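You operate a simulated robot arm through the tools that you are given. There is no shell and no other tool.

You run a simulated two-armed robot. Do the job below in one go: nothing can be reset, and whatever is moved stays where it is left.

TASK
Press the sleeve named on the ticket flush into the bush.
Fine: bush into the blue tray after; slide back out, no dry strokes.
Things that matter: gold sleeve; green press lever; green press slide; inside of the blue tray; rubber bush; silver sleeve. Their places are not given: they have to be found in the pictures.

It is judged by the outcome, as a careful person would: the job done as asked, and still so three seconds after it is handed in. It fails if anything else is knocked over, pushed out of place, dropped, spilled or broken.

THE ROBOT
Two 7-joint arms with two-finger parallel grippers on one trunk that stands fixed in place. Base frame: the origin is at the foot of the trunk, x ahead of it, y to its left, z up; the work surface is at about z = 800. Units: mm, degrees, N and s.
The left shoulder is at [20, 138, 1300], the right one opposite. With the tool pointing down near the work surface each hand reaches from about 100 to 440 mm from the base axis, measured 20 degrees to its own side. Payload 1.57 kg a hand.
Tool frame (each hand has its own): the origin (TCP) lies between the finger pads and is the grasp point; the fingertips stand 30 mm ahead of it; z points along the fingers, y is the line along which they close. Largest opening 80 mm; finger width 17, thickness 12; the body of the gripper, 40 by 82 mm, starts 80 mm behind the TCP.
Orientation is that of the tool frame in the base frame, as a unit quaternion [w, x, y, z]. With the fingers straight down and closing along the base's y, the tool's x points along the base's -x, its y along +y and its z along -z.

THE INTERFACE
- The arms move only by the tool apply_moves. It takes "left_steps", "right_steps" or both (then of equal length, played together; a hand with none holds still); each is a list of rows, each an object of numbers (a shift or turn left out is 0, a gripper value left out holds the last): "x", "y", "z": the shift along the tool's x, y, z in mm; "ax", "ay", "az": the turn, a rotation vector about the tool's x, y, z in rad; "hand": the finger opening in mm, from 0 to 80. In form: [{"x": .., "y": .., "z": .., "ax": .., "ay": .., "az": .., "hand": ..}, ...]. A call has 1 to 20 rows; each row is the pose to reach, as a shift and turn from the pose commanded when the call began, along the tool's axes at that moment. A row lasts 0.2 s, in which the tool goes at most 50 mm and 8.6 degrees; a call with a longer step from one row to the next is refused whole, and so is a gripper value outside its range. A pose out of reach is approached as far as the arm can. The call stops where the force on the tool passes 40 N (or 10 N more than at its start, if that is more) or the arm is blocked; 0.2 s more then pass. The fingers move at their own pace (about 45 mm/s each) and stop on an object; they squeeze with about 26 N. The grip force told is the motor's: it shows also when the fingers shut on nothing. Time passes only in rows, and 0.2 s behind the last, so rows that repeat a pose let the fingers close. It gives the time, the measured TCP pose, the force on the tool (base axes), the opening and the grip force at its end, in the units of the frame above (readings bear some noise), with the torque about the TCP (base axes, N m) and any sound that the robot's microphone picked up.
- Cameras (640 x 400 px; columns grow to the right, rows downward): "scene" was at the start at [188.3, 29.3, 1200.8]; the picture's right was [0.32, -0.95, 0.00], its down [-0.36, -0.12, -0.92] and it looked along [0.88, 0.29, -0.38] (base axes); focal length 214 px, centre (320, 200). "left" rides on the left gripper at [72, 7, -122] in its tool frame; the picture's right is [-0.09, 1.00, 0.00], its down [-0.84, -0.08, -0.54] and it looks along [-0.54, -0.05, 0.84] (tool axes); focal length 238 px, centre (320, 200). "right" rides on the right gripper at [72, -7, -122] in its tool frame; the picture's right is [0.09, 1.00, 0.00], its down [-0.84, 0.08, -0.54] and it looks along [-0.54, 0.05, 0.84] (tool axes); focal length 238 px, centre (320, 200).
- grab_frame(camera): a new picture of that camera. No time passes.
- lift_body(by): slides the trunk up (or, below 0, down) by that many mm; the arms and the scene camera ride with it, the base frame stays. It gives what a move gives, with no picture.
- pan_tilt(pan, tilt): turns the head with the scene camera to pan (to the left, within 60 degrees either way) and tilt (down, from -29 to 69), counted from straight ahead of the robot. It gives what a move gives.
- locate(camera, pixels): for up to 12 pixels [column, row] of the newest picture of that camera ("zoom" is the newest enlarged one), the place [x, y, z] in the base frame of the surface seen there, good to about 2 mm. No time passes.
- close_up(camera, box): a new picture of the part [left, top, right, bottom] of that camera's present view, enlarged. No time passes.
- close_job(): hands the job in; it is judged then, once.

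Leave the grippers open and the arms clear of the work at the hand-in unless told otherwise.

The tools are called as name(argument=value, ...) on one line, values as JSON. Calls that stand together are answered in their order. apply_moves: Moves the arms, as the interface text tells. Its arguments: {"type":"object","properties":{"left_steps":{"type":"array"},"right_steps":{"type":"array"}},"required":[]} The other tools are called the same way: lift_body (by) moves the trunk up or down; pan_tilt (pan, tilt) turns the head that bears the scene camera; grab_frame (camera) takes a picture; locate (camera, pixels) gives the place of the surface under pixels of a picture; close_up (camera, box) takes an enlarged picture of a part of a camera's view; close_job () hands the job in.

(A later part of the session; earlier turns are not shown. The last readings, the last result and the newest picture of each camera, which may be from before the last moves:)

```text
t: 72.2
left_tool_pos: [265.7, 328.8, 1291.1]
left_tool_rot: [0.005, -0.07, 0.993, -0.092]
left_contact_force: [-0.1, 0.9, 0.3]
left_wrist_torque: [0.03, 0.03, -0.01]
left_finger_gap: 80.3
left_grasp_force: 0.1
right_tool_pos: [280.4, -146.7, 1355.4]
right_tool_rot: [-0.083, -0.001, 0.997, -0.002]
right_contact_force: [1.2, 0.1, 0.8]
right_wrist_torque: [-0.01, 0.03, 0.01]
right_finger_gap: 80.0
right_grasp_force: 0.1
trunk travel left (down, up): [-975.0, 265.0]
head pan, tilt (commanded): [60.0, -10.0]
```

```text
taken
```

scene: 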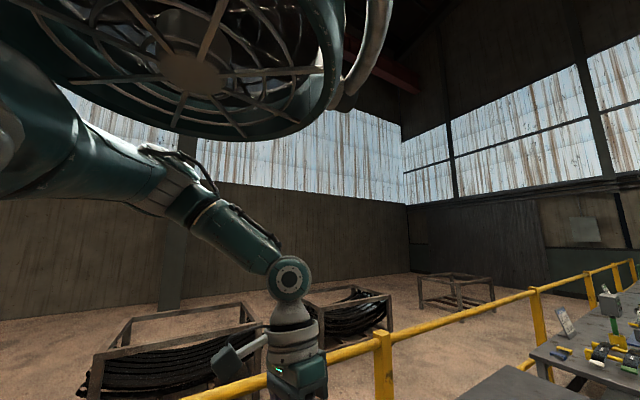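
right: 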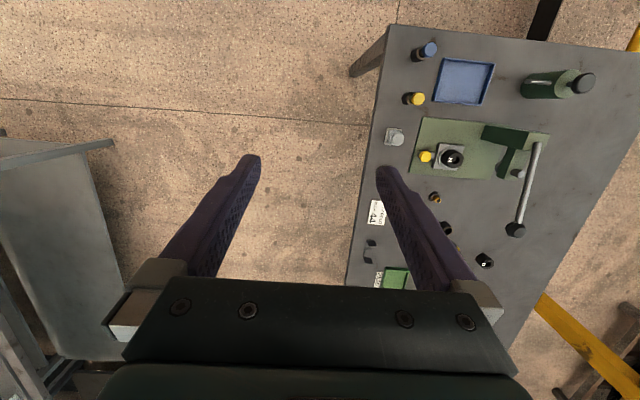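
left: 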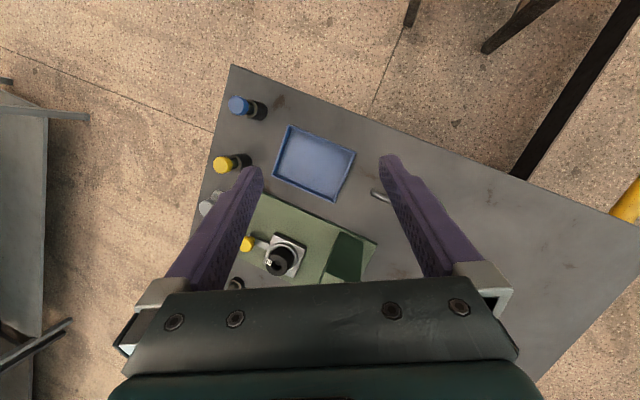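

locate(camera="scene", pixels=[[292, 278], [240, 235], [205, 210], [185, 175], [150, 160], [110, 145], [80, 130], [60, 110], [170, 195]])

close_up(camera="scene", box=[0, 40, 320, 240])

```text
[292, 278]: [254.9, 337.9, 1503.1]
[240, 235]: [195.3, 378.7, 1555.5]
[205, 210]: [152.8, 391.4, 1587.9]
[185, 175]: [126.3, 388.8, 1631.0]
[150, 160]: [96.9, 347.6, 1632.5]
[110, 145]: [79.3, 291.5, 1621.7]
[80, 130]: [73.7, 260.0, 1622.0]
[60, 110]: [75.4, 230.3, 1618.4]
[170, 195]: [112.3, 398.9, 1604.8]
```

```text
2.00 times, centred on (160, 140) of scene
```

zoom: 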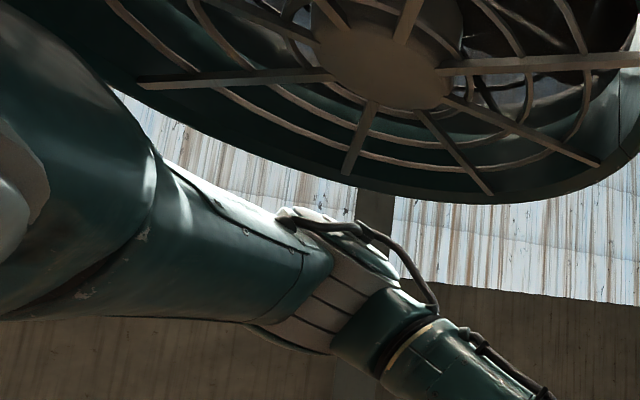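

I'll look at the white cap at the left edge (near the shoulder) for hints about the shoulder joint axes.

close_up(camera="scene", box=[0, 60, 128, 220])

locate(camera="scene", pixels=[[4, 130], [12, 135], [18, 145], [4, 160], [25, 120], [30, 160], [10, 100], [40, 180]])

```text
2.50 times, centred on (64, 140) of scene
```

zoom: 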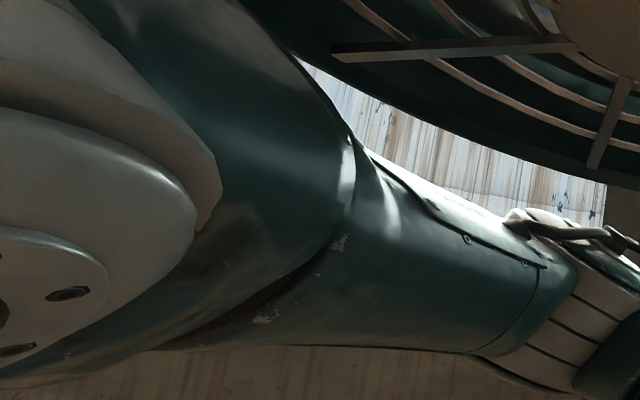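

```text
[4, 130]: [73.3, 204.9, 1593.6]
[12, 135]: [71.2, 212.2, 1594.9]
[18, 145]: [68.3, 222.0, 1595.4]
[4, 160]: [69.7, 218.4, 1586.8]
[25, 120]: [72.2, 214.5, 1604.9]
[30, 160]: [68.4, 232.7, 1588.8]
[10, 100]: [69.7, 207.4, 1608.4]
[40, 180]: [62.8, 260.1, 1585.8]
```

The enlargement shows beyond the picture's left edge. I'll try a box further left to see the shoulder cap.

close_up(camera="scene", box=[-200, 60, 100, 260])

pan_tilt(pan=60, tilt=-29)

grab_frame(camera="scene")

close_up(camera="scene", box=[0, 100, 4, 400])

```text
refused: -200 is not a number from 0 to 640
```

```text
t: 73.0
left_tool_pos: [264.5, 329.2, 1290.9]
left_tool_rot: [0.003, -0.069, 0.993, -0.091]
left_contact_force: [-0.3, 0.5, -0.3]
left_wrist_torque: [0.01, 0.0, -0.01]
left_finger_gap: 80.2
left_grasp_force: 0.0
right_tool_pos: [280.2, -147.0, 1356.6]
right_tool_rot: [-0.084, -0.001, 0.996, -0.003]
right_contact_force: [-0.3, 0.0, -0.5]
right_wrist_torque: [0.01, 0.02, -0.01]
right_finger_gap: 79.9
right_grasp_force: 0.0
trunk travel left (down, up): [-975.0, 265.0]
head pan, tilt (commanded): [60.0, -28.6]
```

```text
taken
```

scene: 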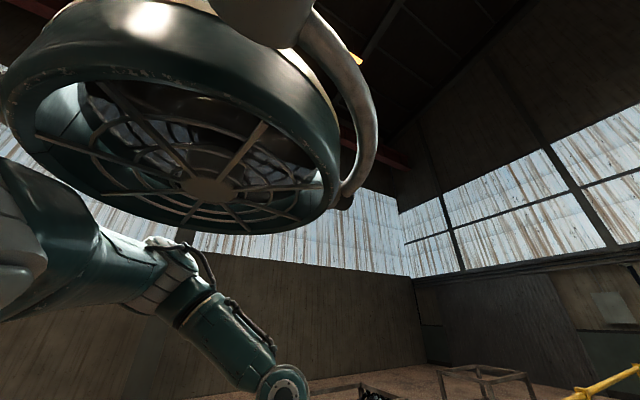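

```text
1.33 times, centred on (2, 250) of scene
```

zoom: 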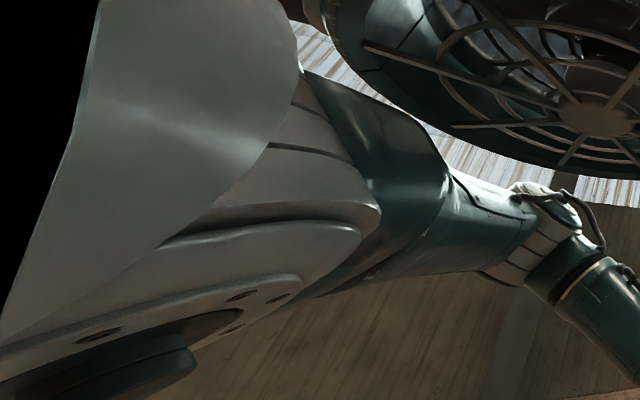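

The enlarged view now shows the shoulder hinge cap facing downward at (190,330) of the zoom, so that hinge's axis is vertical. Locating it.

locate(camera="zoom", pixels=[[200, 335], [160, 345], [100, 335], [250, 285], [330, 230], [300, 190], [200, 150], [330, 130], [420, 200], [180, 370]])

```text
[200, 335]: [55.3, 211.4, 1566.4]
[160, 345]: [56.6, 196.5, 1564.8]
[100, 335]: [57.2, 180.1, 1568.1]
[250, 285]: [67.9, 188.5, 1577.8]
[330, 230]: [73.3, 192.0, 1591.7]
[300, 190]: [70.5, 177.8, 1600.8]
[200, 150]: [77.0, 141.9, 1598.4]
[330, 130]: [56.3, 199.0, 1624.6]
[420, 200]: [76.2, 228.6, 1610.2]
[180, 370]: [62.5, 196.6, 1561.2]
```

I now have a consistent explanation: the left shoulder is in a "flipped" solution, trapped between its joint limit (elbow can't go lower) and the duct above. The way out is to take the elbow out sideways/back, then down and forward. First I check that the space to the left/back is free.

pan_tilt(pan=60, tilt=35)

grab_frame(camera="scene")

close_up(camera="scene", box=[0, 50, 4, 350])

```text
t: 74.4
left_tool_pos: [265.5, 329.7, 1290.2]
left_tool_rot: [0.003, -0.068, 0.994, -0.09]
left_contact_force: [0.1, -0.9, 0.0]
left_wrist_torque: [0.01, 0.02, 0.0]
left_finger_gap: 80.0
left_grasp_force: 0.1
right_tool_pos: [280.6, -146.8, 1355.7]
right_tool_rot: [-0.083, -0.001, 0.997, -0.003]
right_contact_force: [0.5, 0.0, -0.2]
right_wrist_torque: [0.01, 0.01, 0.01]
right_finger_gap: 80.0
right_grasp_force: 0.0
trunk travel left (down, up): [-975.0, 265.0]
head pan, tilt (commanded): [60.0, 35.0]
```

```text
taken
```

scene: 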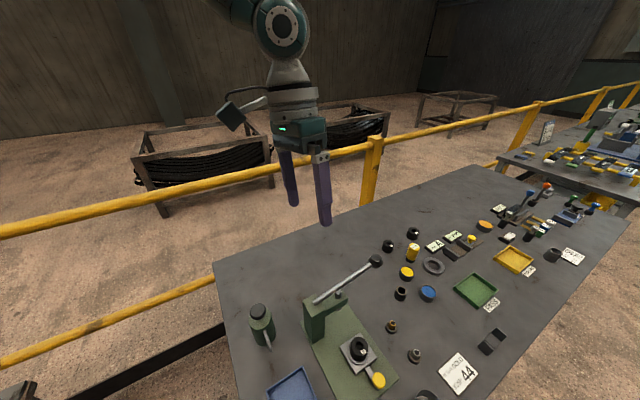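

```text
1.33 times, centred on (2, 200) of scene
```

zoom: 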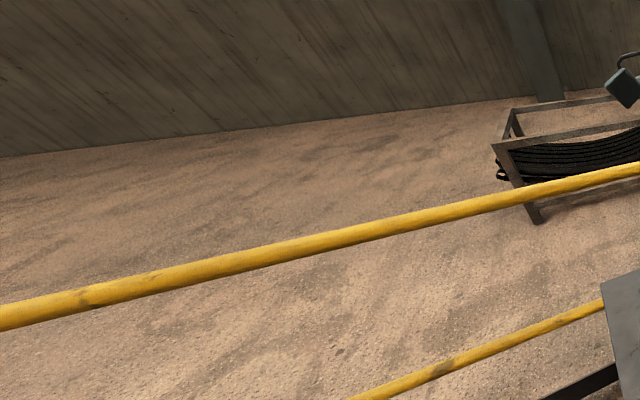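

locate(camera="zoom", pixels=[[20, 315], [300, 243], [600, 175], [500, 350], [380, 390], [560, 320]])

locate(camera="scene", pixels=[[260, 310], [265, 330], [275, 350], [375, 260], [330, 280], [313, 300], [340, 295], [218, 265], [150, 188], [370, 150]])

```text
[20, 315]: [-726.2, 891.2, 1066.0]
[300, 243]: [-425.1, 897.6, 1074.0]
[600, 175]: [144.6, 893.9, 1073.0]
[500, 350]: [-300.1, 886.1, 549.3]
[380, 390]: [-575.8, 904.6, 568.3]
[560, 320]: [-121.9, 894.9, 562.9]
```

```text
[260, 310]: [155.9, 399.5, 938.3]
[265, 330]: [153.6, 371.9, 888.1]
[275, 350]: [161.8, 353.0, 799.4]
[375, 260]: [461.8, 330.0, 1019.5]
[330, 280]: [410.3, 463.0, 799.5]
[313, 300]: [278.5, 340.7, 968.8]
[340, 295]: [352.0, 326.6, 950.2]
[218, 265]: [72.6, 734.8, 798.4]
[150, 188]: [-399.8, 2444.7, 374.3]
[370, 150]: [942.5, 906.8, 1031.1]
```

The rail is far (y≈893) and the space to the left is free. I'll take the left hand outward/back toward (47,428,1232) with the fingers tilting back ~30°, slowly.

apply_moves(left_steps=[{"x": 11.1, "y": 6, "z": 2.6, "ax": -0.0067, "ay": 0.0264, "az": 0.0016}, {"x": 22.2, "y": 12, "z": 5.2, "ax": -0.0134, "ay": 0.0528, "az": 0.0031}, {"x": 33.3, "y": 17.9, "z": 7.8, "ax": -0.0201, "ay": 0.0792, "az": 0.0047}, {"x": 44.4, "y": 23.9, "z": 10.4, "ax": -0.0268, "ay": 0.1056, "az": 0.0062}, {"x": 55.5, "y": 29.9, "z": 13, "ax": -0.0335, "ay": 0.132, "az": 0.0078}, {"x": 66.6, "y": 35.9, "z": 15.6, "ax": -0.0402, "ay": 0.1584, "az": 0.0093}, {"x": 77.7, "y": 41.8, "z": 18.2, "ax": -0.0469, "ay": 0.1848, "az": 0.0109}, {"x": 88.8, "y": 47.8, "z": 20.8, "ax": -0.0536, "ay": 0.2112, "az": 0.0124}, {"x": 99.9, "y": 53.8, "z": 23.4, "ax": -0.0603, "ay": 0.2376, "az": 0.014}, {"x": 111, "y": 59.8, "z": 26, "ax": -0.067, "ay": 0.264, "az": 0.0155}, {"x": 122.2, "y": 65.7, "z": 28.6, "ax": -0.0737, "ay": 0.2904, "az": 0.0171}, {"x": 133.3, "y": 71.7, "z": 31.2, "ax": -0.0804, "ay": 0.3168, "az": 0.0186}, {"x": 144.4, "y": 77.7, "z": 33.8, "ax": -0.0871, "ay": 0.3432, "az": 0.0202}, {"x": 155.5, "y": 83.7, "z": 36.4, "ax": -0.0938, "ay": 0.3696, "az": 0.0217}, {"x": 166.6, "y": 89.6, "z": 39, "ax": -0.1005, "ay": 0.396, "az": 0.0233}, {"x": 177.7, "y": 95.6, "z": 41.6, "ax": -0.1072, "ay": 0.4224, "az": 0.0248}, {"x": 188.8, "y": 101.6, "z": 44.2, "ax": -0.1139, "ay": 0.4488, "az": 0.0264}, {"x": 199.9, "y": 107.6, "z": 46.8, "ax": -0.1206, "ay": 0.4752, "az": 0.0279}, {"x": 211, "y": 113.5, "z": 49.4, "ax": -0.1273, "ay": 0.5016, "az": 0.0295}, {"x": 222.1, "y": 119.5, "z": 52, "ax": -0.134, "ay": 0.528, "az": 0.031}])

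pan_tilt(pan=60, tilt=0)

grab_frame(camera="scene")

close_up(camera="scene", box=[0, 50, 4, 350])

```text
t: 78.6
left_tool_pos: [46.5, 429.3, 1232.7]
left_tool_rot: [-0.258, 0.0, 0.966, 0.001]
left_contact_force: [-0.2, 0.0, -0.5]
left_wrist_torque: [0.0, 0.0, 0.03]
left_finger_gap: 80.0
left_grasp_force: 0.0
right_tool_pos: [280.0, -146.3, 1356.8]
right_tool_rot: [-0.083, -0.001, 0.997, -0.003]
right_contact_force: [0.3, 0.1, 0.1]
right_wrist_torque: [0.01, -0.03, 0.01]
right_finger_gap: 80.1
right_grasp_force: 0.0
trunk travel left (down, up): [-975.0, 265.0]
head pan, tilt (commanded): [60.0, 35.0]
```

```text
t: 79.6
left_tool_pos: [48.3, 428.2, 1233.2]
left_tool_rot: [-0.258, -0.001, 0.966, -0.001]
left_contact_force: [-0.1, -0.7, -0.1]
left_wrist_torque: [-0.02, 0.02, -0.03]
left_finger_gap: 80.0
left_grasp_force: 0.1
right_tool_pos: [280.1, -146.2, 1355.9]
right_tool_rot: [-0.084, -0.001, 0.996, -0.003]
right_contact_force: [0.0, -0.7, -0.3]
right_wrist_torque: [0.02, -0.03, -0.02]
right_finger_gap: 79.9
right_grasp_force: 0.1
trunk travel left (down, up): [-975.0, 265.0]
head pan, tilt (commanded): [60.0, 0.0]
```

```text
taken
```

scene: 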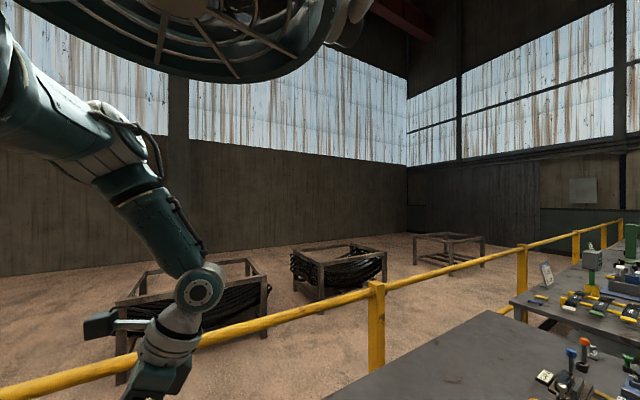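

```text
1.33 times, centred on (2, 200) of scene
```

zoom: 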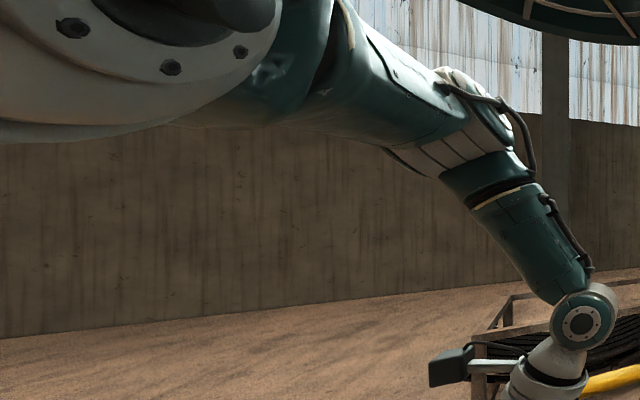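

It tracked exactly. The elbow is lower now relative to the duct. Locating the joints, then continuing to P2/P3 (further back).

locate(camera="zoom", pixels=[[480, 120], [430, 155], [380, 90], [330, 60], [220, 110], [580, 325], [530, 250], [150, 20], [170, 65], [240, 50]])

```text
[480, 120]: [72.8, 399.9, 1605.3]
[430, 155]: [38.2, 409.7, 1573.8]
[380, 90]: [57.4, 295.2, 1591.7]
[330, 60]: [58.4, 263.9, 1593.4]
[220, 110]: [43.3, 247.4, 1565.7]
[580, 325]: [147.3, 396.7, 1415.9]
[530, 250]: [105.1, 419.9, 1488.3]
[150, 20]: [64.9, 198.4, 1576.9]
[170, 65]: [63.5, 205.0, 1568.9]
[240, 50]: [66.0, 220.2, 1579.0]
```

The elbow is now nearly straight sideways. Continuing back to about (-142,418,1182) in 20 slow rows.

apply_moves(left_steps=[{"x": 7, "y": -0.5, "z": 6.9}, {"x": 14, "y": -1, "z": 13.8}, {"x": 20.9, "y": -1.5, "z": 20.7}, {"x": 27.9, "y": -2, "z": 27.7}, {"x": 34.9, "y": -2.5, "z": 34.6}, {"x": 41.9, "y": -3, "z": 41.5}, {"x": 48.8, "y": -3.5, "z": 48.4}, {"x": 55.8, "y": -4, "z": 55.3}, {"x": 62.8, "y": -4.5, "z": 62.2}, {"x": 69.8, "y": -5, "z": 69.2}, {"x": 76.7, "y": -5.5, "z": 76.1}, {"x": 83.7, "y": -6, "z": 83}, {"x": 90.7, "y": -6.5, "z": 89.9}, {"x": 97.7, "y": -7, "z": 96.8}, {"x": 104.6, "y": -7.5, "z": 103.7}, {"x": 111.6, "y": -8, "z": 110.6}, {"x": 118.6, "y": -8.5, "z": 117.6}, {"x": 125.6, "y": -9, "z": 124.5}, {"x": 132.5, "y": -9.5, "z": 131.4}, {"x": 139.5, "y": -10, "z": 138.3}])

close_up(camera="scene", box=[0, 50, 4, 350])

```text
t: 83.8
left_tool_pos: [-142.4, 419.9, 1183.0]
left_tool_rot: [-0.258, 0.0, 0.966, 0.001]
left_contact_force: [0.0, -1.0, 0.0]
left_wrist_torque: [0.01, -0.01, 0.01]
left_finger_gap: 79.9
left_grasp_force: 0.1
right_tool_pos: [281.8, -146.7, 1354.9]
right_tool_rot: [-0.084, -0.001, 0.996, -0.003]
right_contact_force: [-0.5, 0.3, 0.3]
right_wrist_torque: [0.01, 0.01, -0.01]
right_finger_gap: 80.2
right_grasp_force: 0.1
trunk travel left (down, up): [-975.0, 265.0]
head pan, tilt (commanded): [60.0, 0.0]
```

```text
1.33 times, centred on (2, 200) of scene
```

zoom: 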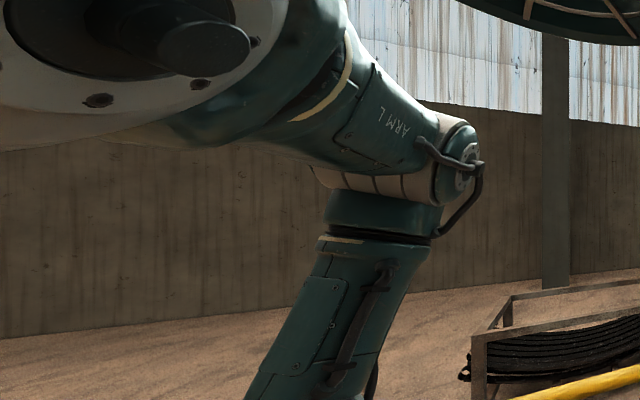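

Elbow coming down nicely. Next: down (P4) and then forward-low (P5 ≈(-22,378,1022)).

apply_moves(left_steps=[{"x": -5.6, "y": -2.5, "z": 9.8}, {"x": -11.3, "y": -5, "z": 19.5}, {"x": -16.9, "y": -7.5, "z": 29.3}, {"x": -22.5, "y": -10, "z": 39}, {"x": -28.1, "y": -12.5, "z": 48.8}, {"x": -33.8, "y": -15, "z": 58.5}, {"x": -39.4, "y": -17.5, "z": 68.3}, {"x": -45, "y": -20, "z": 78}, {"x": -56.6, "y": -21.7, "z": 78}, {"x": -68.2, "y": -23.3, "z": 78.1}, {"x": -79.7, "y": -25, "z": 78.1}, {"x": -91.3, "y": -26.7, "z": 78.2}, {"x": -102.9, "y": -28.3, "z": 78.2}, {"x": -114.5, "y": -30, "z": 78.3}, {"x": -126, "y": -31.7, "z": 78.3}, {"x": -137.6, "y": -33.3, "z": 78.4}, {"x": -149.2, "y": -35, "z": 78.4}, {"x": -160.8, "y": -36.7, "z": 78.5}, {"x": -172.3, "y": -38.3, "z": 78.5}, {"x": -183.9, "y": -40, "z": 78.6}])

grab_frame(camera="scene")

close_up(camera="scene", box=[0, 50, 4, 350])

```text
t: 88.0
left_tool_pos: [-21.2, 377.9, 1023.1]
left_tool_rot: [-0.257, 0.0, 0.966, 0.001]
left_contact_force: [-0.9, 0.2, 0.4]
left_wrist_torque: [-0.02, -0.01, 0.01]
left_finger_gap: 80.2
left_grasp_force: 0.0
right_tool_pos: [279.8, -146.0, 1356.2]
right_tool_rot: [-0.083, -0.002, 0.997, -0.004]
right_contact_force: [-0.1, 0.5, -0.1]
right_wrist_torque: [0.01, -0.05, -0.02]
right_finger_gap: 80.0
right_grasp_force: 0.1
trunk travel left (down, up): [-975.0, 265.0]
head pan, tilt (commanded): [60.0, 0.0]
```

```text
taken
```

scene: 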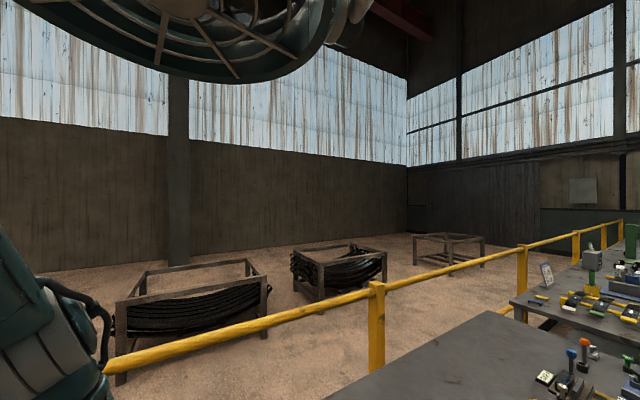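

```text
1.33 times, centred on (2, 200) of scene
```

zoom: 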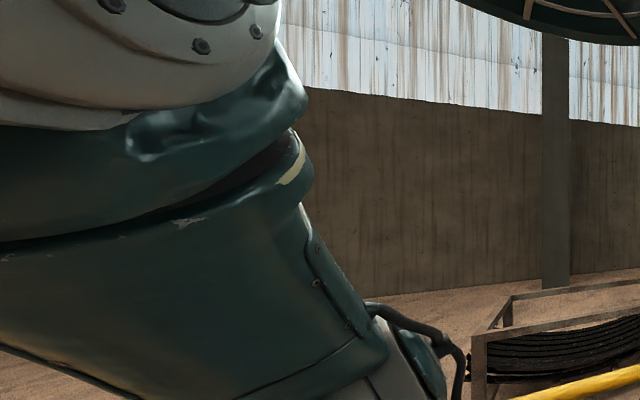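

Now the elbow is low and out, and tracking is exact. Next: forward to (200,358,1065), straightening the hand; the pump top (z≈940) stays well below the fingertips.

apply_moves(left_steps=[{"x": -8.5, "y": -1, "z": -7.3, "ay": -0.0262}, {"x": -17, "y": -2, "z": -14.7, "ay": -0.0524}, {"x": -25.6, "y": -3, "z": -22, "ay": -0.0785}, {"x": -34.1, "y": -4, "z": -29.4, "ay": -0.1047}, {"x": -42.6, "y": -5, "z": -36.7, "ay": -0.1309}, {"x": -51.1, "y": -6, "z": -44.1, "ay": -0.1571}, {"x": -59.6, "y": -7, "z": -51.4, "ay": -0.1833}, {"x": -68.2, "y": -8, "z": -58.8, "ay": -0.2094}, {"x": -76.7, "y": -9, "z": -66.1, "ay": -0.2356}, {"x": -85.2, "y": -10, "z": -73.5, "ay": -0.2618}, {"x": -93.7, "y": -11, "z": -80.8, "ay": -0.288}, {"x": -102.2, "y": -12, "z": -88.1, "ay": -0.3142}, {"x": -110.8, "y": -13, "z": -95.5, "ay": -0.3403}, {"x": -119.3, "y": -14, "z": -102.8, "ay": -0.3665}, {"x": -127.8, "y": -15, "z": -110.2, "ay": -0.3927}, {"x": -136.3, "y": -16, "z": -117.5, "ay": -0.4189}, {"x": -144.8, "y": -17, "z": -124.9, "ay": -0.4451}, {"x": -153.4, "y": -18, "z": -132.2, "ay": -0.4712}, {"x": -161.9, "y": -19, "z": -139.6, "ay": -0.4974}, {"x": -170.4, "y": -20, "z": -146.9, "ay": -0.5236}])

grab_frame(camera="scene")

```text
t: 92.2
left_tool_pos: [198.8, 358.6, 1065.9]
left_tool_rot: [0.001, 0.0, 1.0, 0.001]
left_contact_force: [-0.5, 0.1, -0.3]
left_wrist_torque: [-0.02, 0.01, 0.02]
left_finger_gap: 79.8
left_grasp_force: 0.0
right_tool_pos: [281.7, -146.7, 1356.2]
right_tool_rot: [-0.084, -0.001, 0.996, -0.003]
right_contact_force: [-0.5, -0.4, 0.4]
right_wrist_torque: [0.01, 0.01, -0.01]
right_finger_gap: 80.0
right_grasp_force: 0.0
trunk travel left (down, up): [-975.0, 265.0]
head pan, tilt (commanded): [60.0, 0.0]
```

```text
taken
```

scene: 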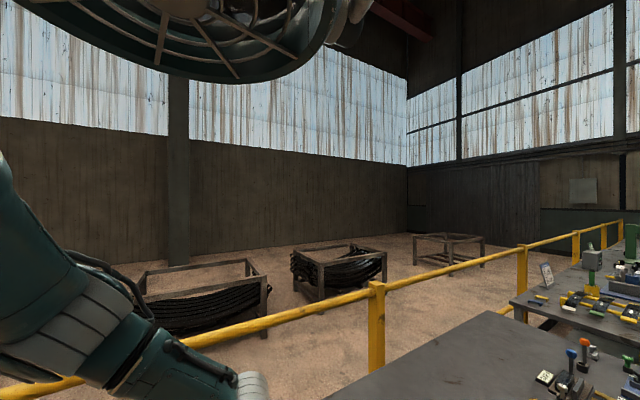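

The left arm is recovered (elbow low, exact tracking). Now I raise it inward to (300,235,1250), above the slide area, as a tracking check before lowering the trunk.

apply_moves(left_steps=[{"x": -5, "y": -6.2, "z": -9.2}, {"x": -10.1, "y": -12.4, "z": -18.4}, {"x": -15.2, "y": -18.6, "z": -27.6}, {"x": -20.2, "y": -24.8, "z": -36.8}, {"x": -25.3, "y": -31, "z": -46}, {"x": -30.3, "y": -37.2, "z": -55.2}, {"x": -35.4, "y": -43.4, "z": -64.4}, {"x": -40.4, "y": -49.6, "z": -73.6}, {"x": -45.5, "y": -55.8, "z": -82.8}, {"x": -50.5, "y": -62, "z": -92}, {"x": -55.6, "y": -68.2, "z": -101.2}, {"x": -60.6, "y": -74.4, "z": -110.4}, {"x": -65.7, "y": -80.6, "z": -119.6}, {"x": -70.7, "y": -86.8, "z": -128.8}, {"x": -75.8, "y": -93, "z": -138}, {"x": -80.8, "y": -99.2, "z": -147.2}, {"x": -85.9, "y": -105.4, "z": -156.4}, {"x": -90.9, "y": -111.6, "z": -165.6}, {"x": -96, "y": -117.8, "z": -174.8}, {"x": -101, "y": -124, "z": -184}])

pan_tilt(pan=20, tilt=45)

grab_frame(camera="scene")

```text
t: 96.4
left_tool_pos: [300.4, 234.8, 1250.2]
left_tool_rot: [0.001, 0.001, 1.0, 0.0]
left_contact_force: [-0.1, 0.3, -1.1]
left_wrist_torque: [-0.02, -0.02, -0.02]
left_finger_gap: 79.8
left_grasp_force: 0.0
right_tool_pos: [280.8, -146.8, 1356.0]
right_tool_rot: [-0.084, -0.001, 0.996, -0.003]
right_contact_force: [0.0, 1.1, 0.0]
right_wrist_torque: [-0.03, 0.04, -0.02]
right_finger_gap: 80.3
right_grasp_force: 0.1
trunk travel left (down, up): [-975.0, 265.0]
head pan, tilt (commanded): [60.0, 0.0]
```

```text
t: 97.5
left_tool_pos: [299.0, 235.0, 1250.9]
left_tool_rot: [0.0, 0.001, 1.0, 0.001]
left_contact_force: [0.9, -0.2, 0.0]
left_wrist_torque: [0.0, 0.02, -0.02]
left_finger_gap: 80.0
left_grasp_force: 0.0
right_tool_pos: [279.6, -147.3, 1357.2]
right_tool_rot: [-0.084, -0.001, 0.996, -0.004]
right_contact_force: [-0.3, 0.2, -0.4]
right_wrist_torque: [0.0, -0.01, -0.05]
right_finger_gap: 80.0
right_grasp_force: 0.1
trunk travel left (down, up): [-975.0, 265.0]
head pan, tilt (commanded): [20.0, 45.0]
```

```text
taken
```

scene: 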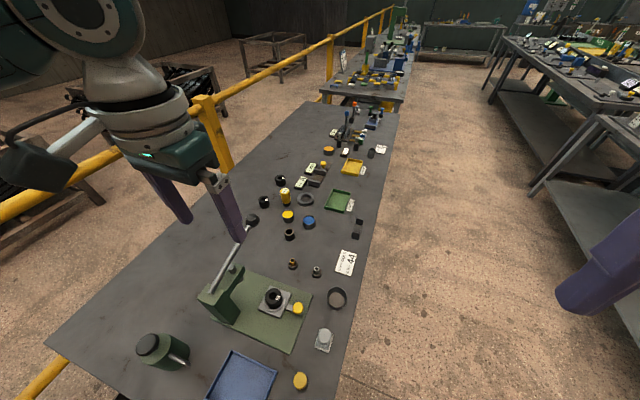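

Everything on the bench still stands as before and both arms are fine. I'll lower the trunk by 300 mm (left TCP to z≈950, clear of everything below; right hand stays off the table).

lift_body(by=-300)

grab_frame(camera="scene")

grab_frame(camera="left")

```text
t: 100.5
left_tool_pos: [300.2, 236.1, 949.9]
left_tool_rot: [0.001, 0.001, 1.0, 0.001]
left_contact_force: [-0.1, -0.8, 0.3]
left_wrist_torque: [0.01, -0.01, 0.01]
left_finger_gap: 80.2
left_grasp_force: 0.1
right_tool_pos: [280.1, -146.8, 1056.7]
right_tool_rot: [-0.084, -0.001, 0.996, -0.003]
right_contact_force: [-0.2, -0.3, -0.6]
right_wrist_torque: [0.03, -0.01, 0.0]
right_finger_gap: 80.3
right_grasp_force: 0.2
trunk travel left (down, up): [-675.0, 565.0]
head pan, tilt (commanded): [20.0, 45.0]
```

```text
taken
```

scene: 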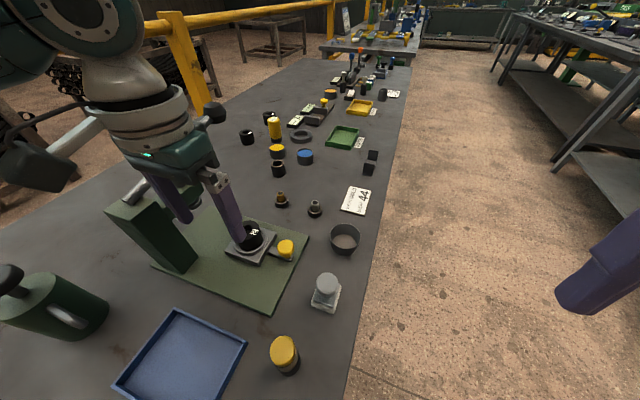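

```text
taken
```

left: 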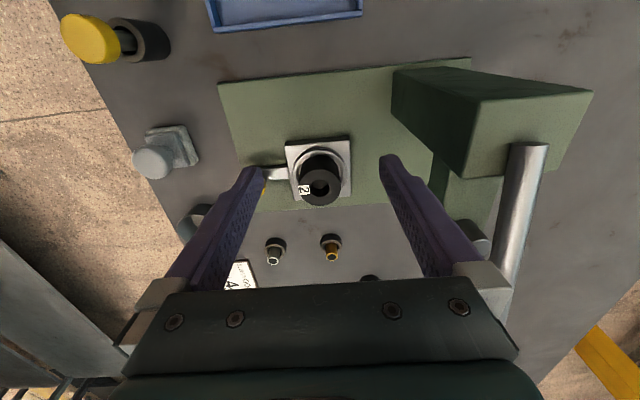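

Good view from the left wrist camera: bush at (320,182), gold sleeve at (331,252). I'll enlarge both and measure from here.

close_up(camera="left", box=[272, 125, 368, 215])

close_up(camera="left", box=[300, 225, 364, 265])

```text
4.44 times, centred on (320, 170) of left
```

zoom: 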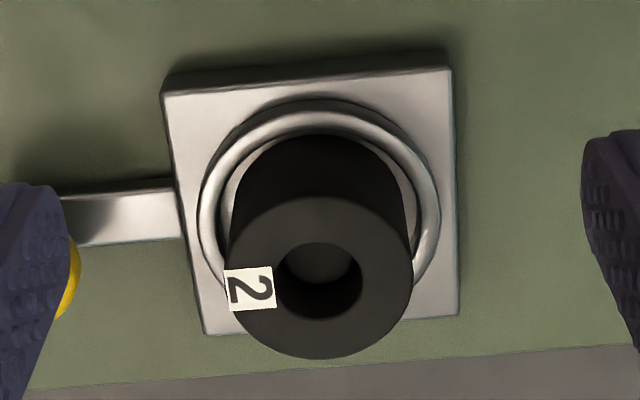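

```text
10.00 times, centred on (332, 245) of left
```

zoom: 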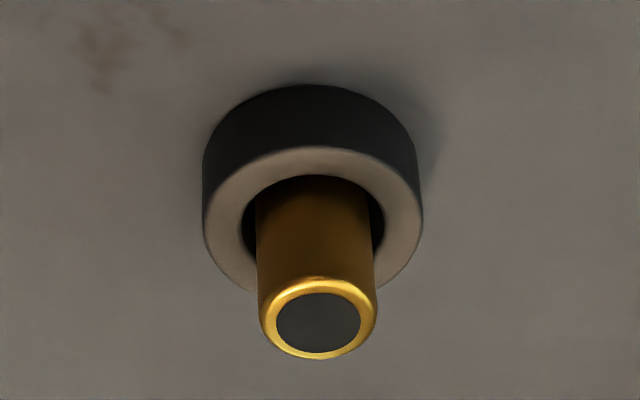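

locate(camera="zoom", pixels=[[264, 318], [373, 318], [318, 285], [318, 354], [318, 320], [218, 215], [410, 215], [315, 165], [230, 250], [405, 250], [315, 240]])

close_up(camera="left", box=[290, 155, 354, 215])

```text
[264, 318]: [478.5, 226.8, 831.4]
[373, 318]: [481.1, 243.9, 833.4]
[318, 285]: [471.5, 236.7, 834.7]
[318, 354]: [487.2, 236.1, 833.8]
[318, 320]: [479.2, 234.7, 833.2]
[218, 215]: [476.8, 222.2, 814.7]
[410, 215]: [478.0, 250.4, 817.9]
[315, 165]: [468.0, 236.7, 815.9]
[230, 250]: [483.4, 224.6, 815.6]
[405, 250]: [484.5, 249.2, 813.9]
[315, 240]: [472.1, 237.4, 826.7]
```

```text
6.67 times, centred on (322, 185) of left
```

zoom: 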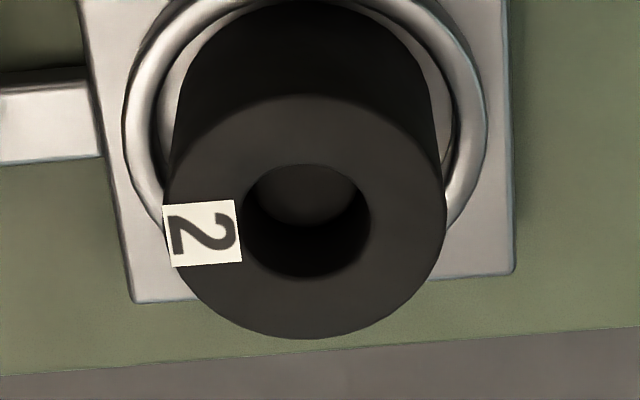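

Measured: sleeve centre ≈(479.5, 235.5), top z≈833, OD ≈16.5–17; bush bore ≈20 at (350.5, 229.5); bush OD ≈44, matching "BUSH 44". For reach I'll raise the left hand and go to (380,236,1070), then lower the trunk by 150.

apply_moves(left_steps=[{"z": -15}, {"z": -30}, {"z": -45}, {"z": -60}, {"z": -75}, {"z": -90}, {"z": -105}, {"z": -120}, {"x": -16, "z": -120}, {"x": -32, "z": -120}, {"x": -48, "z": -120}, {"x": -64, "z": -120}, {"x": -80, "z": -120}])

lift_body(by=-150)

grab_frame(camera="scene")

```text
t: 103.3
left_tool_pos: [378.9, 233.8, 1070.8]
left_tool_rot: [0.001, 0.001, 1.0, 0.001]
left_contact_force: [-0.6, -0.7, -0.3]
left_wrist_torque: [0.01, 0.05, -0.02]
left_finger_gap: 80.0
left_grasp_force: 0.1
right_tool_pos: [279.5, -146.5, 1055.8]
right_tool_rot: [-0.084, 0.0, 0.996, -0.003]
right_contact_force: [1.0, -0.4, -0.3]
right_wrist_torque: [0.01, 0.02, -0.01]
right_finger_gap: 80.4
right_grasp_force: 0.0
trunk travel left (down, up): [-675.0, 565.0]
head pan, tilt (commanded): [20.0, 45.0]
```

```text
t: 105.0
left_tool_pos: [379.8, 233.3, 919.5]
left_tool_rot: [0.001, 0.0, 1.0, 0.001]
left_contact_force: [0.6, 0.7, -1.0]
left_wrist_torque: [-0.01, -0.01, 0.0]
left_finger_gap: 80.0
left_grasp_force: 0.0
right_tool_pos: [279.3, -148.2, 905.2]
right_tool_rot: [-0.084, -0.001, 0.996, -0.004]
right_contact_force: [0.1, -0.8, 0.3]
right_wrist_torque: [0.01, 0.01, 0.03]
right_finger_gap: 80.1
right_grasp_force: 0.0
trunk travel left (down, up): [-525.0, 715.0]
head pan, tilt (commanded): [20.0, 45.0]
```

```text
taken
```

scene: 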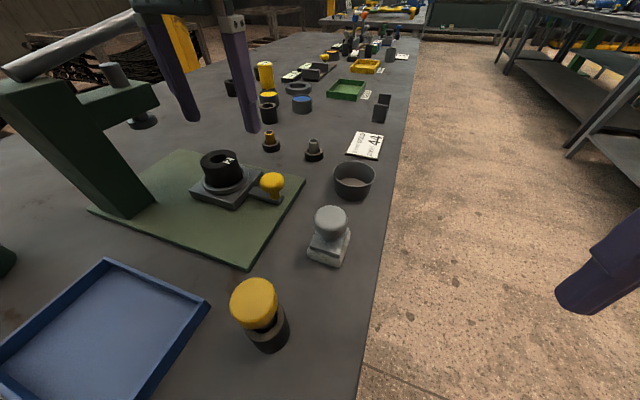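

Tracking is fine. Moving forward above the sleeve to (479.5,235.5,905), narrowing the fingers to 45 mm.

apply_moves(left_steps=[{"x": -12.5, "y": 0.3, "z": 2, "hand": 45}, {"x": -25, "y": 0.5, "z": 4, "hand": 45}, {"x": -37.5, "y": 0.8, "z": 6, "hand": 45}, {"x": -50, "y": 1, "z": 8, "hand": 45}, {"x": -62.5, "y": 1.3, "z": 10, "hand": 45}, {"x": -75, "y": 1.5, "z": 12, "hand": 45}, {"x": -87.5, "y": 1.8, "z": 13, "hand": 45}, {"x": -99.7, "y": 2, "z": 14.5, "hand": 45}, {"x": -99.7, "y": 2, "z": 14.5, "hand": 45}])

grab_frame(camera="left")

grab_frame(camera="scene")

```text
t: 107.0
left_tool_pos: [479.6, 235.9, 905.8]
left_tool_rot: [0.002, 0.003, 1.0, 0.0]
left_contact_force: [0.8, -0.8, -0.2]
left_wrist_torque: [0.0, -0.01, 0.01]
left_finger_gap: 44.7
left_grasp_force: 0.0
right_tool_pos: [281.4, -146.3, 906.4]
right_tool_rot: [-0.084, -0.002, 0.996, -0.003]
right_contact_force: [-0.3, -0.6, 0.0]
right_wrist_torque: [-0.03, 0.0, 0.0]
right_finger_gap: 80.0
right_grasp_force: 0.1
trunk travel left (down, up): [-525.0, 715.0]
head pan, tilt (commanded): [20.0, 45.0]
```

```text
taken
```

left: 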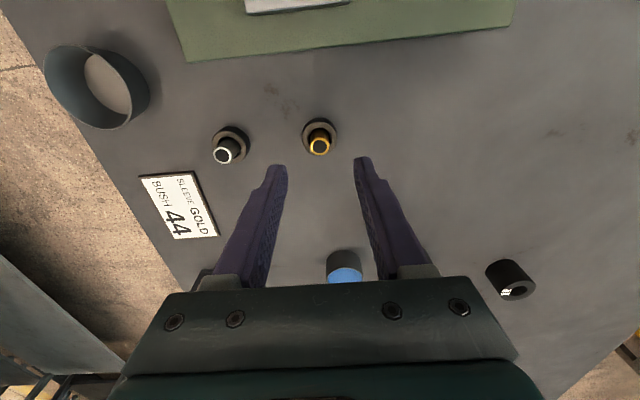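

```text
taken
```

scene: 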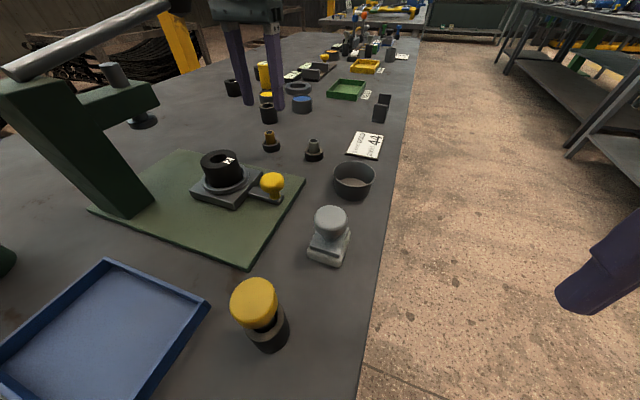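

Reached exactly. Measuring the sleeve again from this nearer view.

close_up(camera="left", box=[288, 110, 352, 170])

```text
6.67 times, centred on (320, 140) of left
```

zoom: 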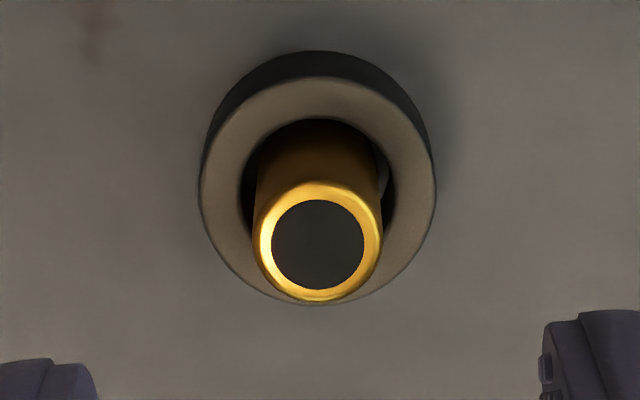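

locate(camera="zoom", pixels=[[257, 238], [378, 238], [317, 186], [317, 297], [317, 243], [210, 195], [425, 195], [316, 90], [220, 150], [415, 150]])

```text
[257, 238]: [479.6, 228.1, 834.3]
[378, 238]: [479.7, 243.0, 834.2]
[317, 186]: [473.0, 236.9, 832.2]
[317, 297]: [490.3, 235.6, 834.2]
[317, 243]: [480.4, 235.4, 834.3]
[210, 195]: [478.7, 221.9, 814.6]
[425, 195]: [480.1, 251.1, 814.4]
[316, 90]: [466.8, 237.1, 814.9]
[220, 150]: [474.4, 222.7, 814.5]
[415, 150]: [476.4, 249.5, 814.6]
```

Sleeve centre ≈(481, 235.7), top z 834, ring top 814.6. Descending to TCP z=849 (fingertips ≈819, 4 mm above the ring) with open fingers.

apply_moves(left_steps=[{"x": -0.4, "z": 10}, {"x": -0.8, "z": 20}, {"x": -1.2, "z": 30}, {"x": -1.2, "z": 40}, {"x": -1.2, "z": 50}, {"x": -1.2, "z": 56.8}, {"x": -1.2, "z": 56.8}])

close_up(camera="left", box=[256, 100, 384, 200])

close_up(camera="scene", box=[220, 80, 340, 180])

```text
t: 108.7
left_tool_pos: [471.8, 235.6, 849.9]
left_tool_rot: [0.001, 0.001, 1.0, 0.001]
left_contact_force: [0.5, 0.2, 0.2]
left_wrist_torque: [-0.03, 0.01, 0.02]
left_finger_gap: 45.3
left_grasp_force: 0.1
left hand out of reach, approached as far as the arm can: row 3, 4, 5, 6, 7
right_tool_pos: [280.5, -146.3, 906.4]
right_tool_rot: [-0.083, -0.001, 0.997, -0.003]
right_contact_force: [0.0, -0.2, -0.7]
right_wrist_torque: [0.0, -0.03, -0.03]
right_finger_gap: 79.9
right_grasp_force: 0.0
trunk travel left (down, up): [-525.0, 715.0]
head pan, tilt (commanded): [20.0, 45.0]
```

```text
4.00 times, centred on (320, 150) of left
```

zoom: 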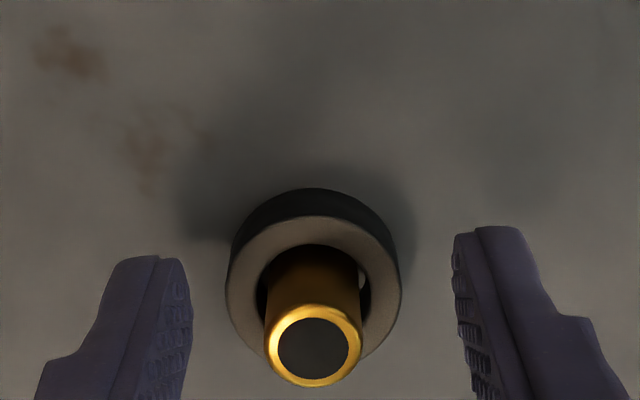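

```text
4.00 times, centred on (280, 130) of scene
```

zoom: 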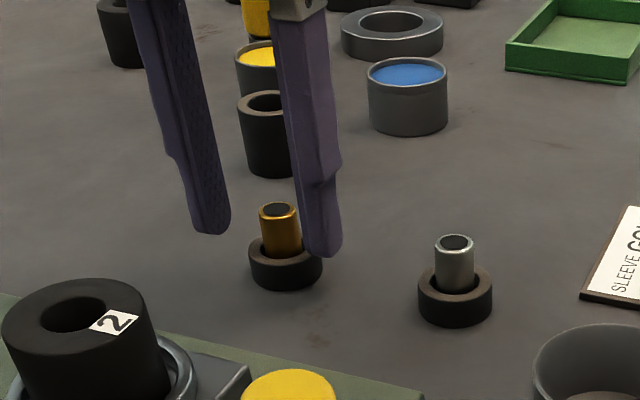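

At this trunk height x falls 9 mm short. I'll go up 80 mm with both hands, then lower the trunk by 80, so the wrist is level with the shoulder.

apply_moves(left_steps=[{"z": -14}, {"z": -28}, {"z": -42}, {"z": -56}, {"z": -70}, {"z": -80}, {"z": -80}], right_steps=[{"x": 2.3, "z": -13.8}, {"x": 4.7, "z": -27.5}, {"x": 7, "z": -41.3}, {"x": 9.4, "z": -55.1}, {"x": 11.7, "z": -68.9}, {"x": 13.4, "z": -78.7}, {"x": 13.4, "z": -78.7}])

lift_body(by=-60)

close_up(camera="left", box=[256, 100, 384, 200])

```text
t: 110.2
left_tool_pos: [471.9, 237.3, 930.3]
left_tool_rot: [0.001, 0.001, 1.0, 0.001]
left_contact_force: [1.0, -0.3, 0.1]
left_wrist_torque: [0.0, -0.03, 0.04]
left_finger_gap: 44.9
left_grasp_force: 0.0
right_tool_pos: [280.4, -145.8, 985.8]
right_tool_rot: [-0.084, -0.001, 0.996, -0.004]
right_contact_force: [0.1, 0.1, 0.0]
right_wrist_torque: [-0.01, 0.0, 0.0]
right_finger_gap: 80.0
right_grasp_force: 0.1
trunk travel left (down, up): [-525.0, 715.0]
head pan, tilt (commanded): [20.0, 45.0]
```

```text
t: 111.2
left_tool_pos: [472.4, 236.7, 870.7]
left_tool_rot: [0.001, 0.001, 1.0, 0.001]
left_contact_force: [-0.9, 0.0, -0.7]
left_wrist_torque: [0.01, -0.01, -0.02]
left_finger_gap: 45.1
left_grasp_force: 0.0
right_tool_pos: [280.9, -146.5, 925.8]
right_tool_rot: [-0.084, -0.001, 0.996, -0.003]
right_contact_force: [-0.2, -0.5, 0.0]
right_wrist_torque: [-0.03, 0.0, 0.02]
right_finger_gap: 79.9
right_grasp_force: 0.0
trunk travel left (down, up): [-465.0, 775.0]
head pan, tilt (commanded): [20.0, 45.0]
```

```text
4.00 times, centred on (320, 150) of left
```

zoom: 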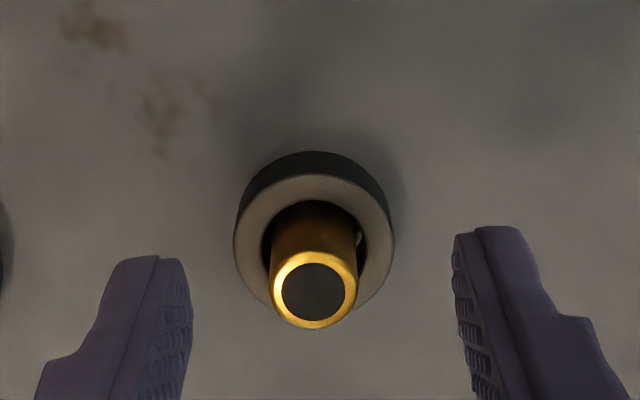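

Now at (472,237,871) with the trunk lower; going +8.8 in x, −1.2 in y, then down to z=849.

apply_moves(left_steps=[{"x": -4.4, "y": -0.6}, {"x": -8.8, "y": -1.2}, {"x": -8.8, "y": -1.2}, {"x": -8.8, "y": -1.2, "z": 8}, {"x": -8.8, "y": -1.2, "z": 16}, {"x": -8.8, "y": -1.2, "z": 21.5}, {"x": -8.8, "y": -1.2, "z": 21.5}])

close_up(camera="left", box=[256, 100, 384, 200])

close_up(camera="scene", box=[220, 60, 340, 160])

```text
t: 112.8
left_tool_pos: [480.6, 235.3, 849.0]
left_tool_rot: [0.002, 0.001, 1.0, 0.002]
left_contact_force: [-0.4, 0.0, -0.6]
left_wrist_torque: [-0.02, -0.03, -0.05]
left_finger_gap: 45.0
left_grasp_force: 0.2
right_tool_pos: [281.5, -146.6, 925.4]
right_tool_rot: [-0.083, 0.0, 0.997, -0.003]
right_contact_force: [-0.4, -0.4, 0.2]
right_wrist_torque: [0.04, -0.02, 0.02]
right_finger_gap: 79.9
right_grasp_force: 0.1
trunk travel left (down, up): [-465.0, 775.0]
head pan, tilt (commanded): [20.0, 45.0]
```

```text
4.00 times, centred on (320, 150) of left
```

zoom: 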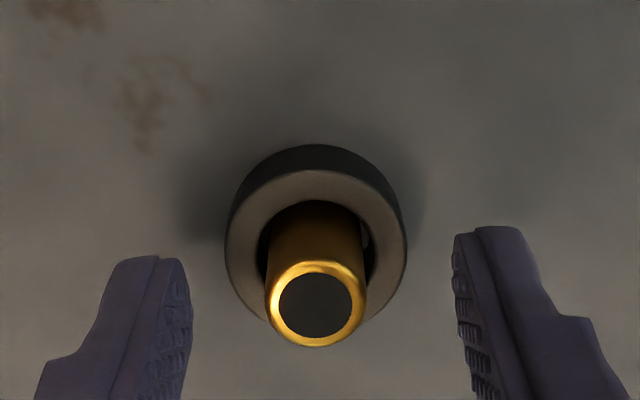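

```text
4.00 times, centred on (280, 110) of scene
```

zoom: 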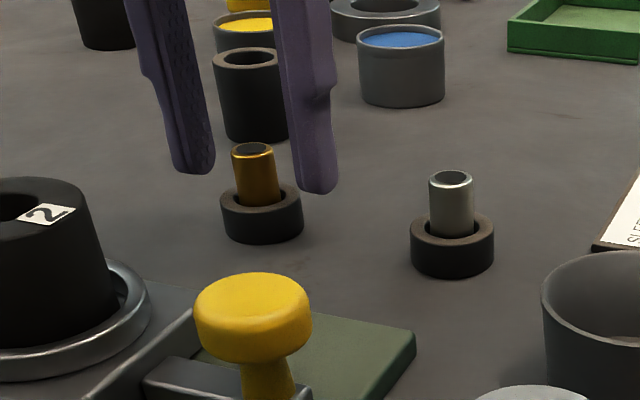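

Fingers straddle the sleeve, tips just above the ring. Closing on it now (with a −0.8 mm y trim).

apply_moves(left_steps=[{"y": -0.8, "hand": 30}, {"y": -0.8, "hand": 5}, {"y": -0.8, "hand": 5}, {"y": -0.8, "hand": 5}, {"y": -0.8, "hand": 5}])

close_up(camera="left", box=[256, 100, 384, 200])

close_up(camera="scene", box=[220, 60, 340, 160])

```text
t: 114.0
left_tool_pos: [481.4, 235.1, 849.7]
left_tool_rot: [0.001, 0.0, 1.0, 0.001]
left_contact_force: [-0.3, 0.4, 0.0]
left_wrist_torque: [0.01, 0.0, 0.0]
left_finger_gap: 15.7
left_grasp_force: 25.7
right_tool_pos: [280.0, -147.2, 925.7]
right_tool_rot: [-0.083, -0.001, 0.997, -0.003]
right_contact_force: [-0.6, -0.3, 0.2]
right_wrist_torque: [0.01, 0.02, -0.01]
right_finger_gap: 80.2
right_grasp_force: 0.1
trunk travel left (down, up): [-465.0, 775.0]
head pan, tilt (commanded): [20.0, 45.0]
```

```text
4.00 times, centred on (320, 150) of left
```

zoom: 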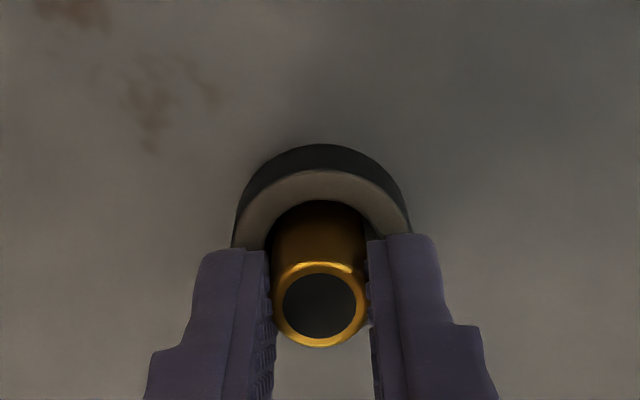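

```text
4.00 times, centred on (280, 110) of scene
```

zoom: 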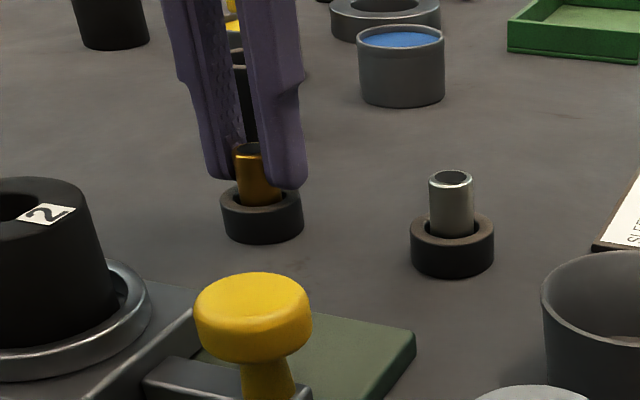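

Gripped: gap 15.7 mm at 25.7 N. Lifting straight up ~62 mm.

apply_moves(left_steps=[{"z": -4}, {"z": -10}, {"z": -18}, {"z": -28}, {"z": -40}, {"z": -52}, {"z": -62}, {"z": -62}])

grab_frame(camera="scene")

close_up(camera="scene", box=[200, 30, 340, 150])

close_up(camera="left", box=[256, 60, 384, 200])

```text
t: 115.8
left_tool_pos: [480.5, 234.2, 910.9]
left_tool_rot: [0.001, 0.001, 1.0, 0.001]
left_contact_force: [0.3, 0.0, -1.9]
left_wrist_torque: [0.0, 0.01, -0.01]
left_finger_gap: 15.5
left_grasp_force: 26.2
right_tool_pos: [280.9, -146.2, 925.1]
right_tool_rot: [-0.084, 0.0, 0.996, -0.004]
right_contact_force: [0.0, 0.5, 0.7]
right_wrist_torque: [-0.01, 0.0, -0.01]
right_finger_gap: 80.4
right_grasp_force: 0.1
trunk travel left (down, up): [-465.0, 775.0]
head pan, tilt (commanded): [20.0, 45.0]
```

```text
taken
```

scene: 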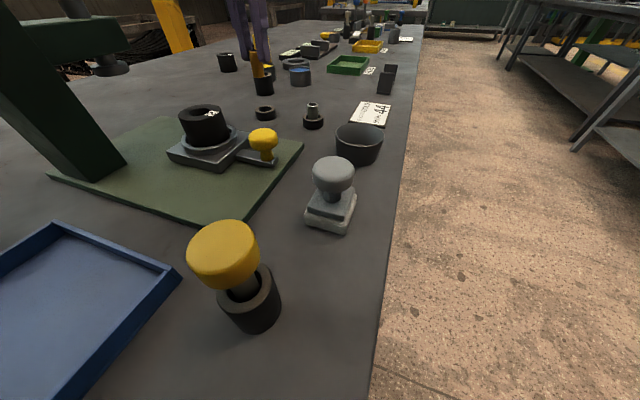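

```text
3.33 times, centred on (270, 90) of scene
```

zoom: 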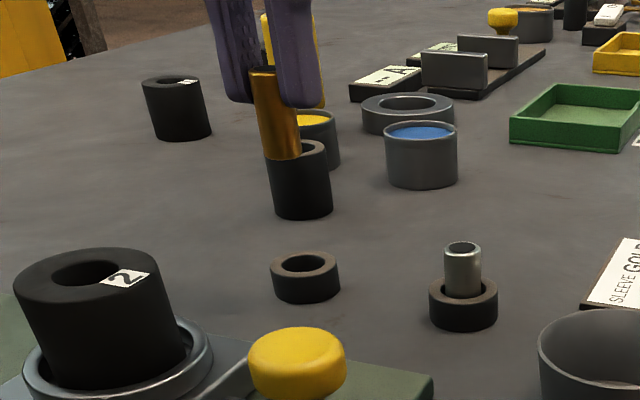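

```text
2.86 times, centred on (320, 130) of left
```

zoom: 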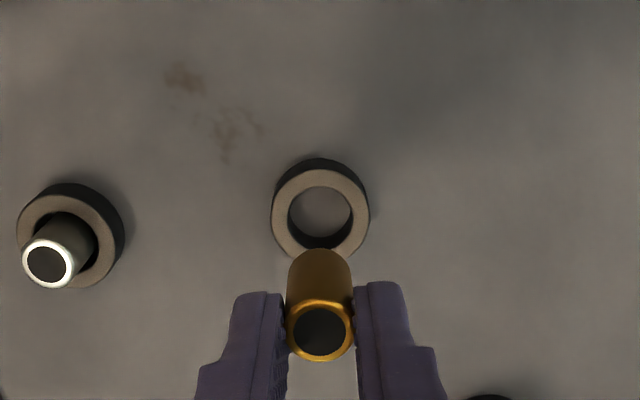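

The sleeve is out cleanly; the ring stays in place. I'll measure the sleeve's lower end and top in the hand.

close_up(camera="scene", box=[232, 40, 280, 90])

```text
8.00 times, centred on (256, 65) of scene
```

zoom: 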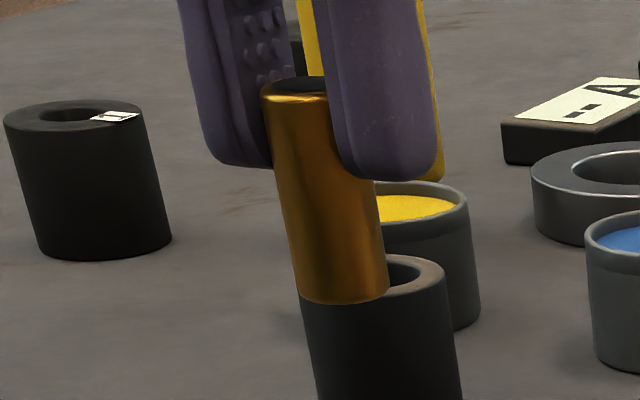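

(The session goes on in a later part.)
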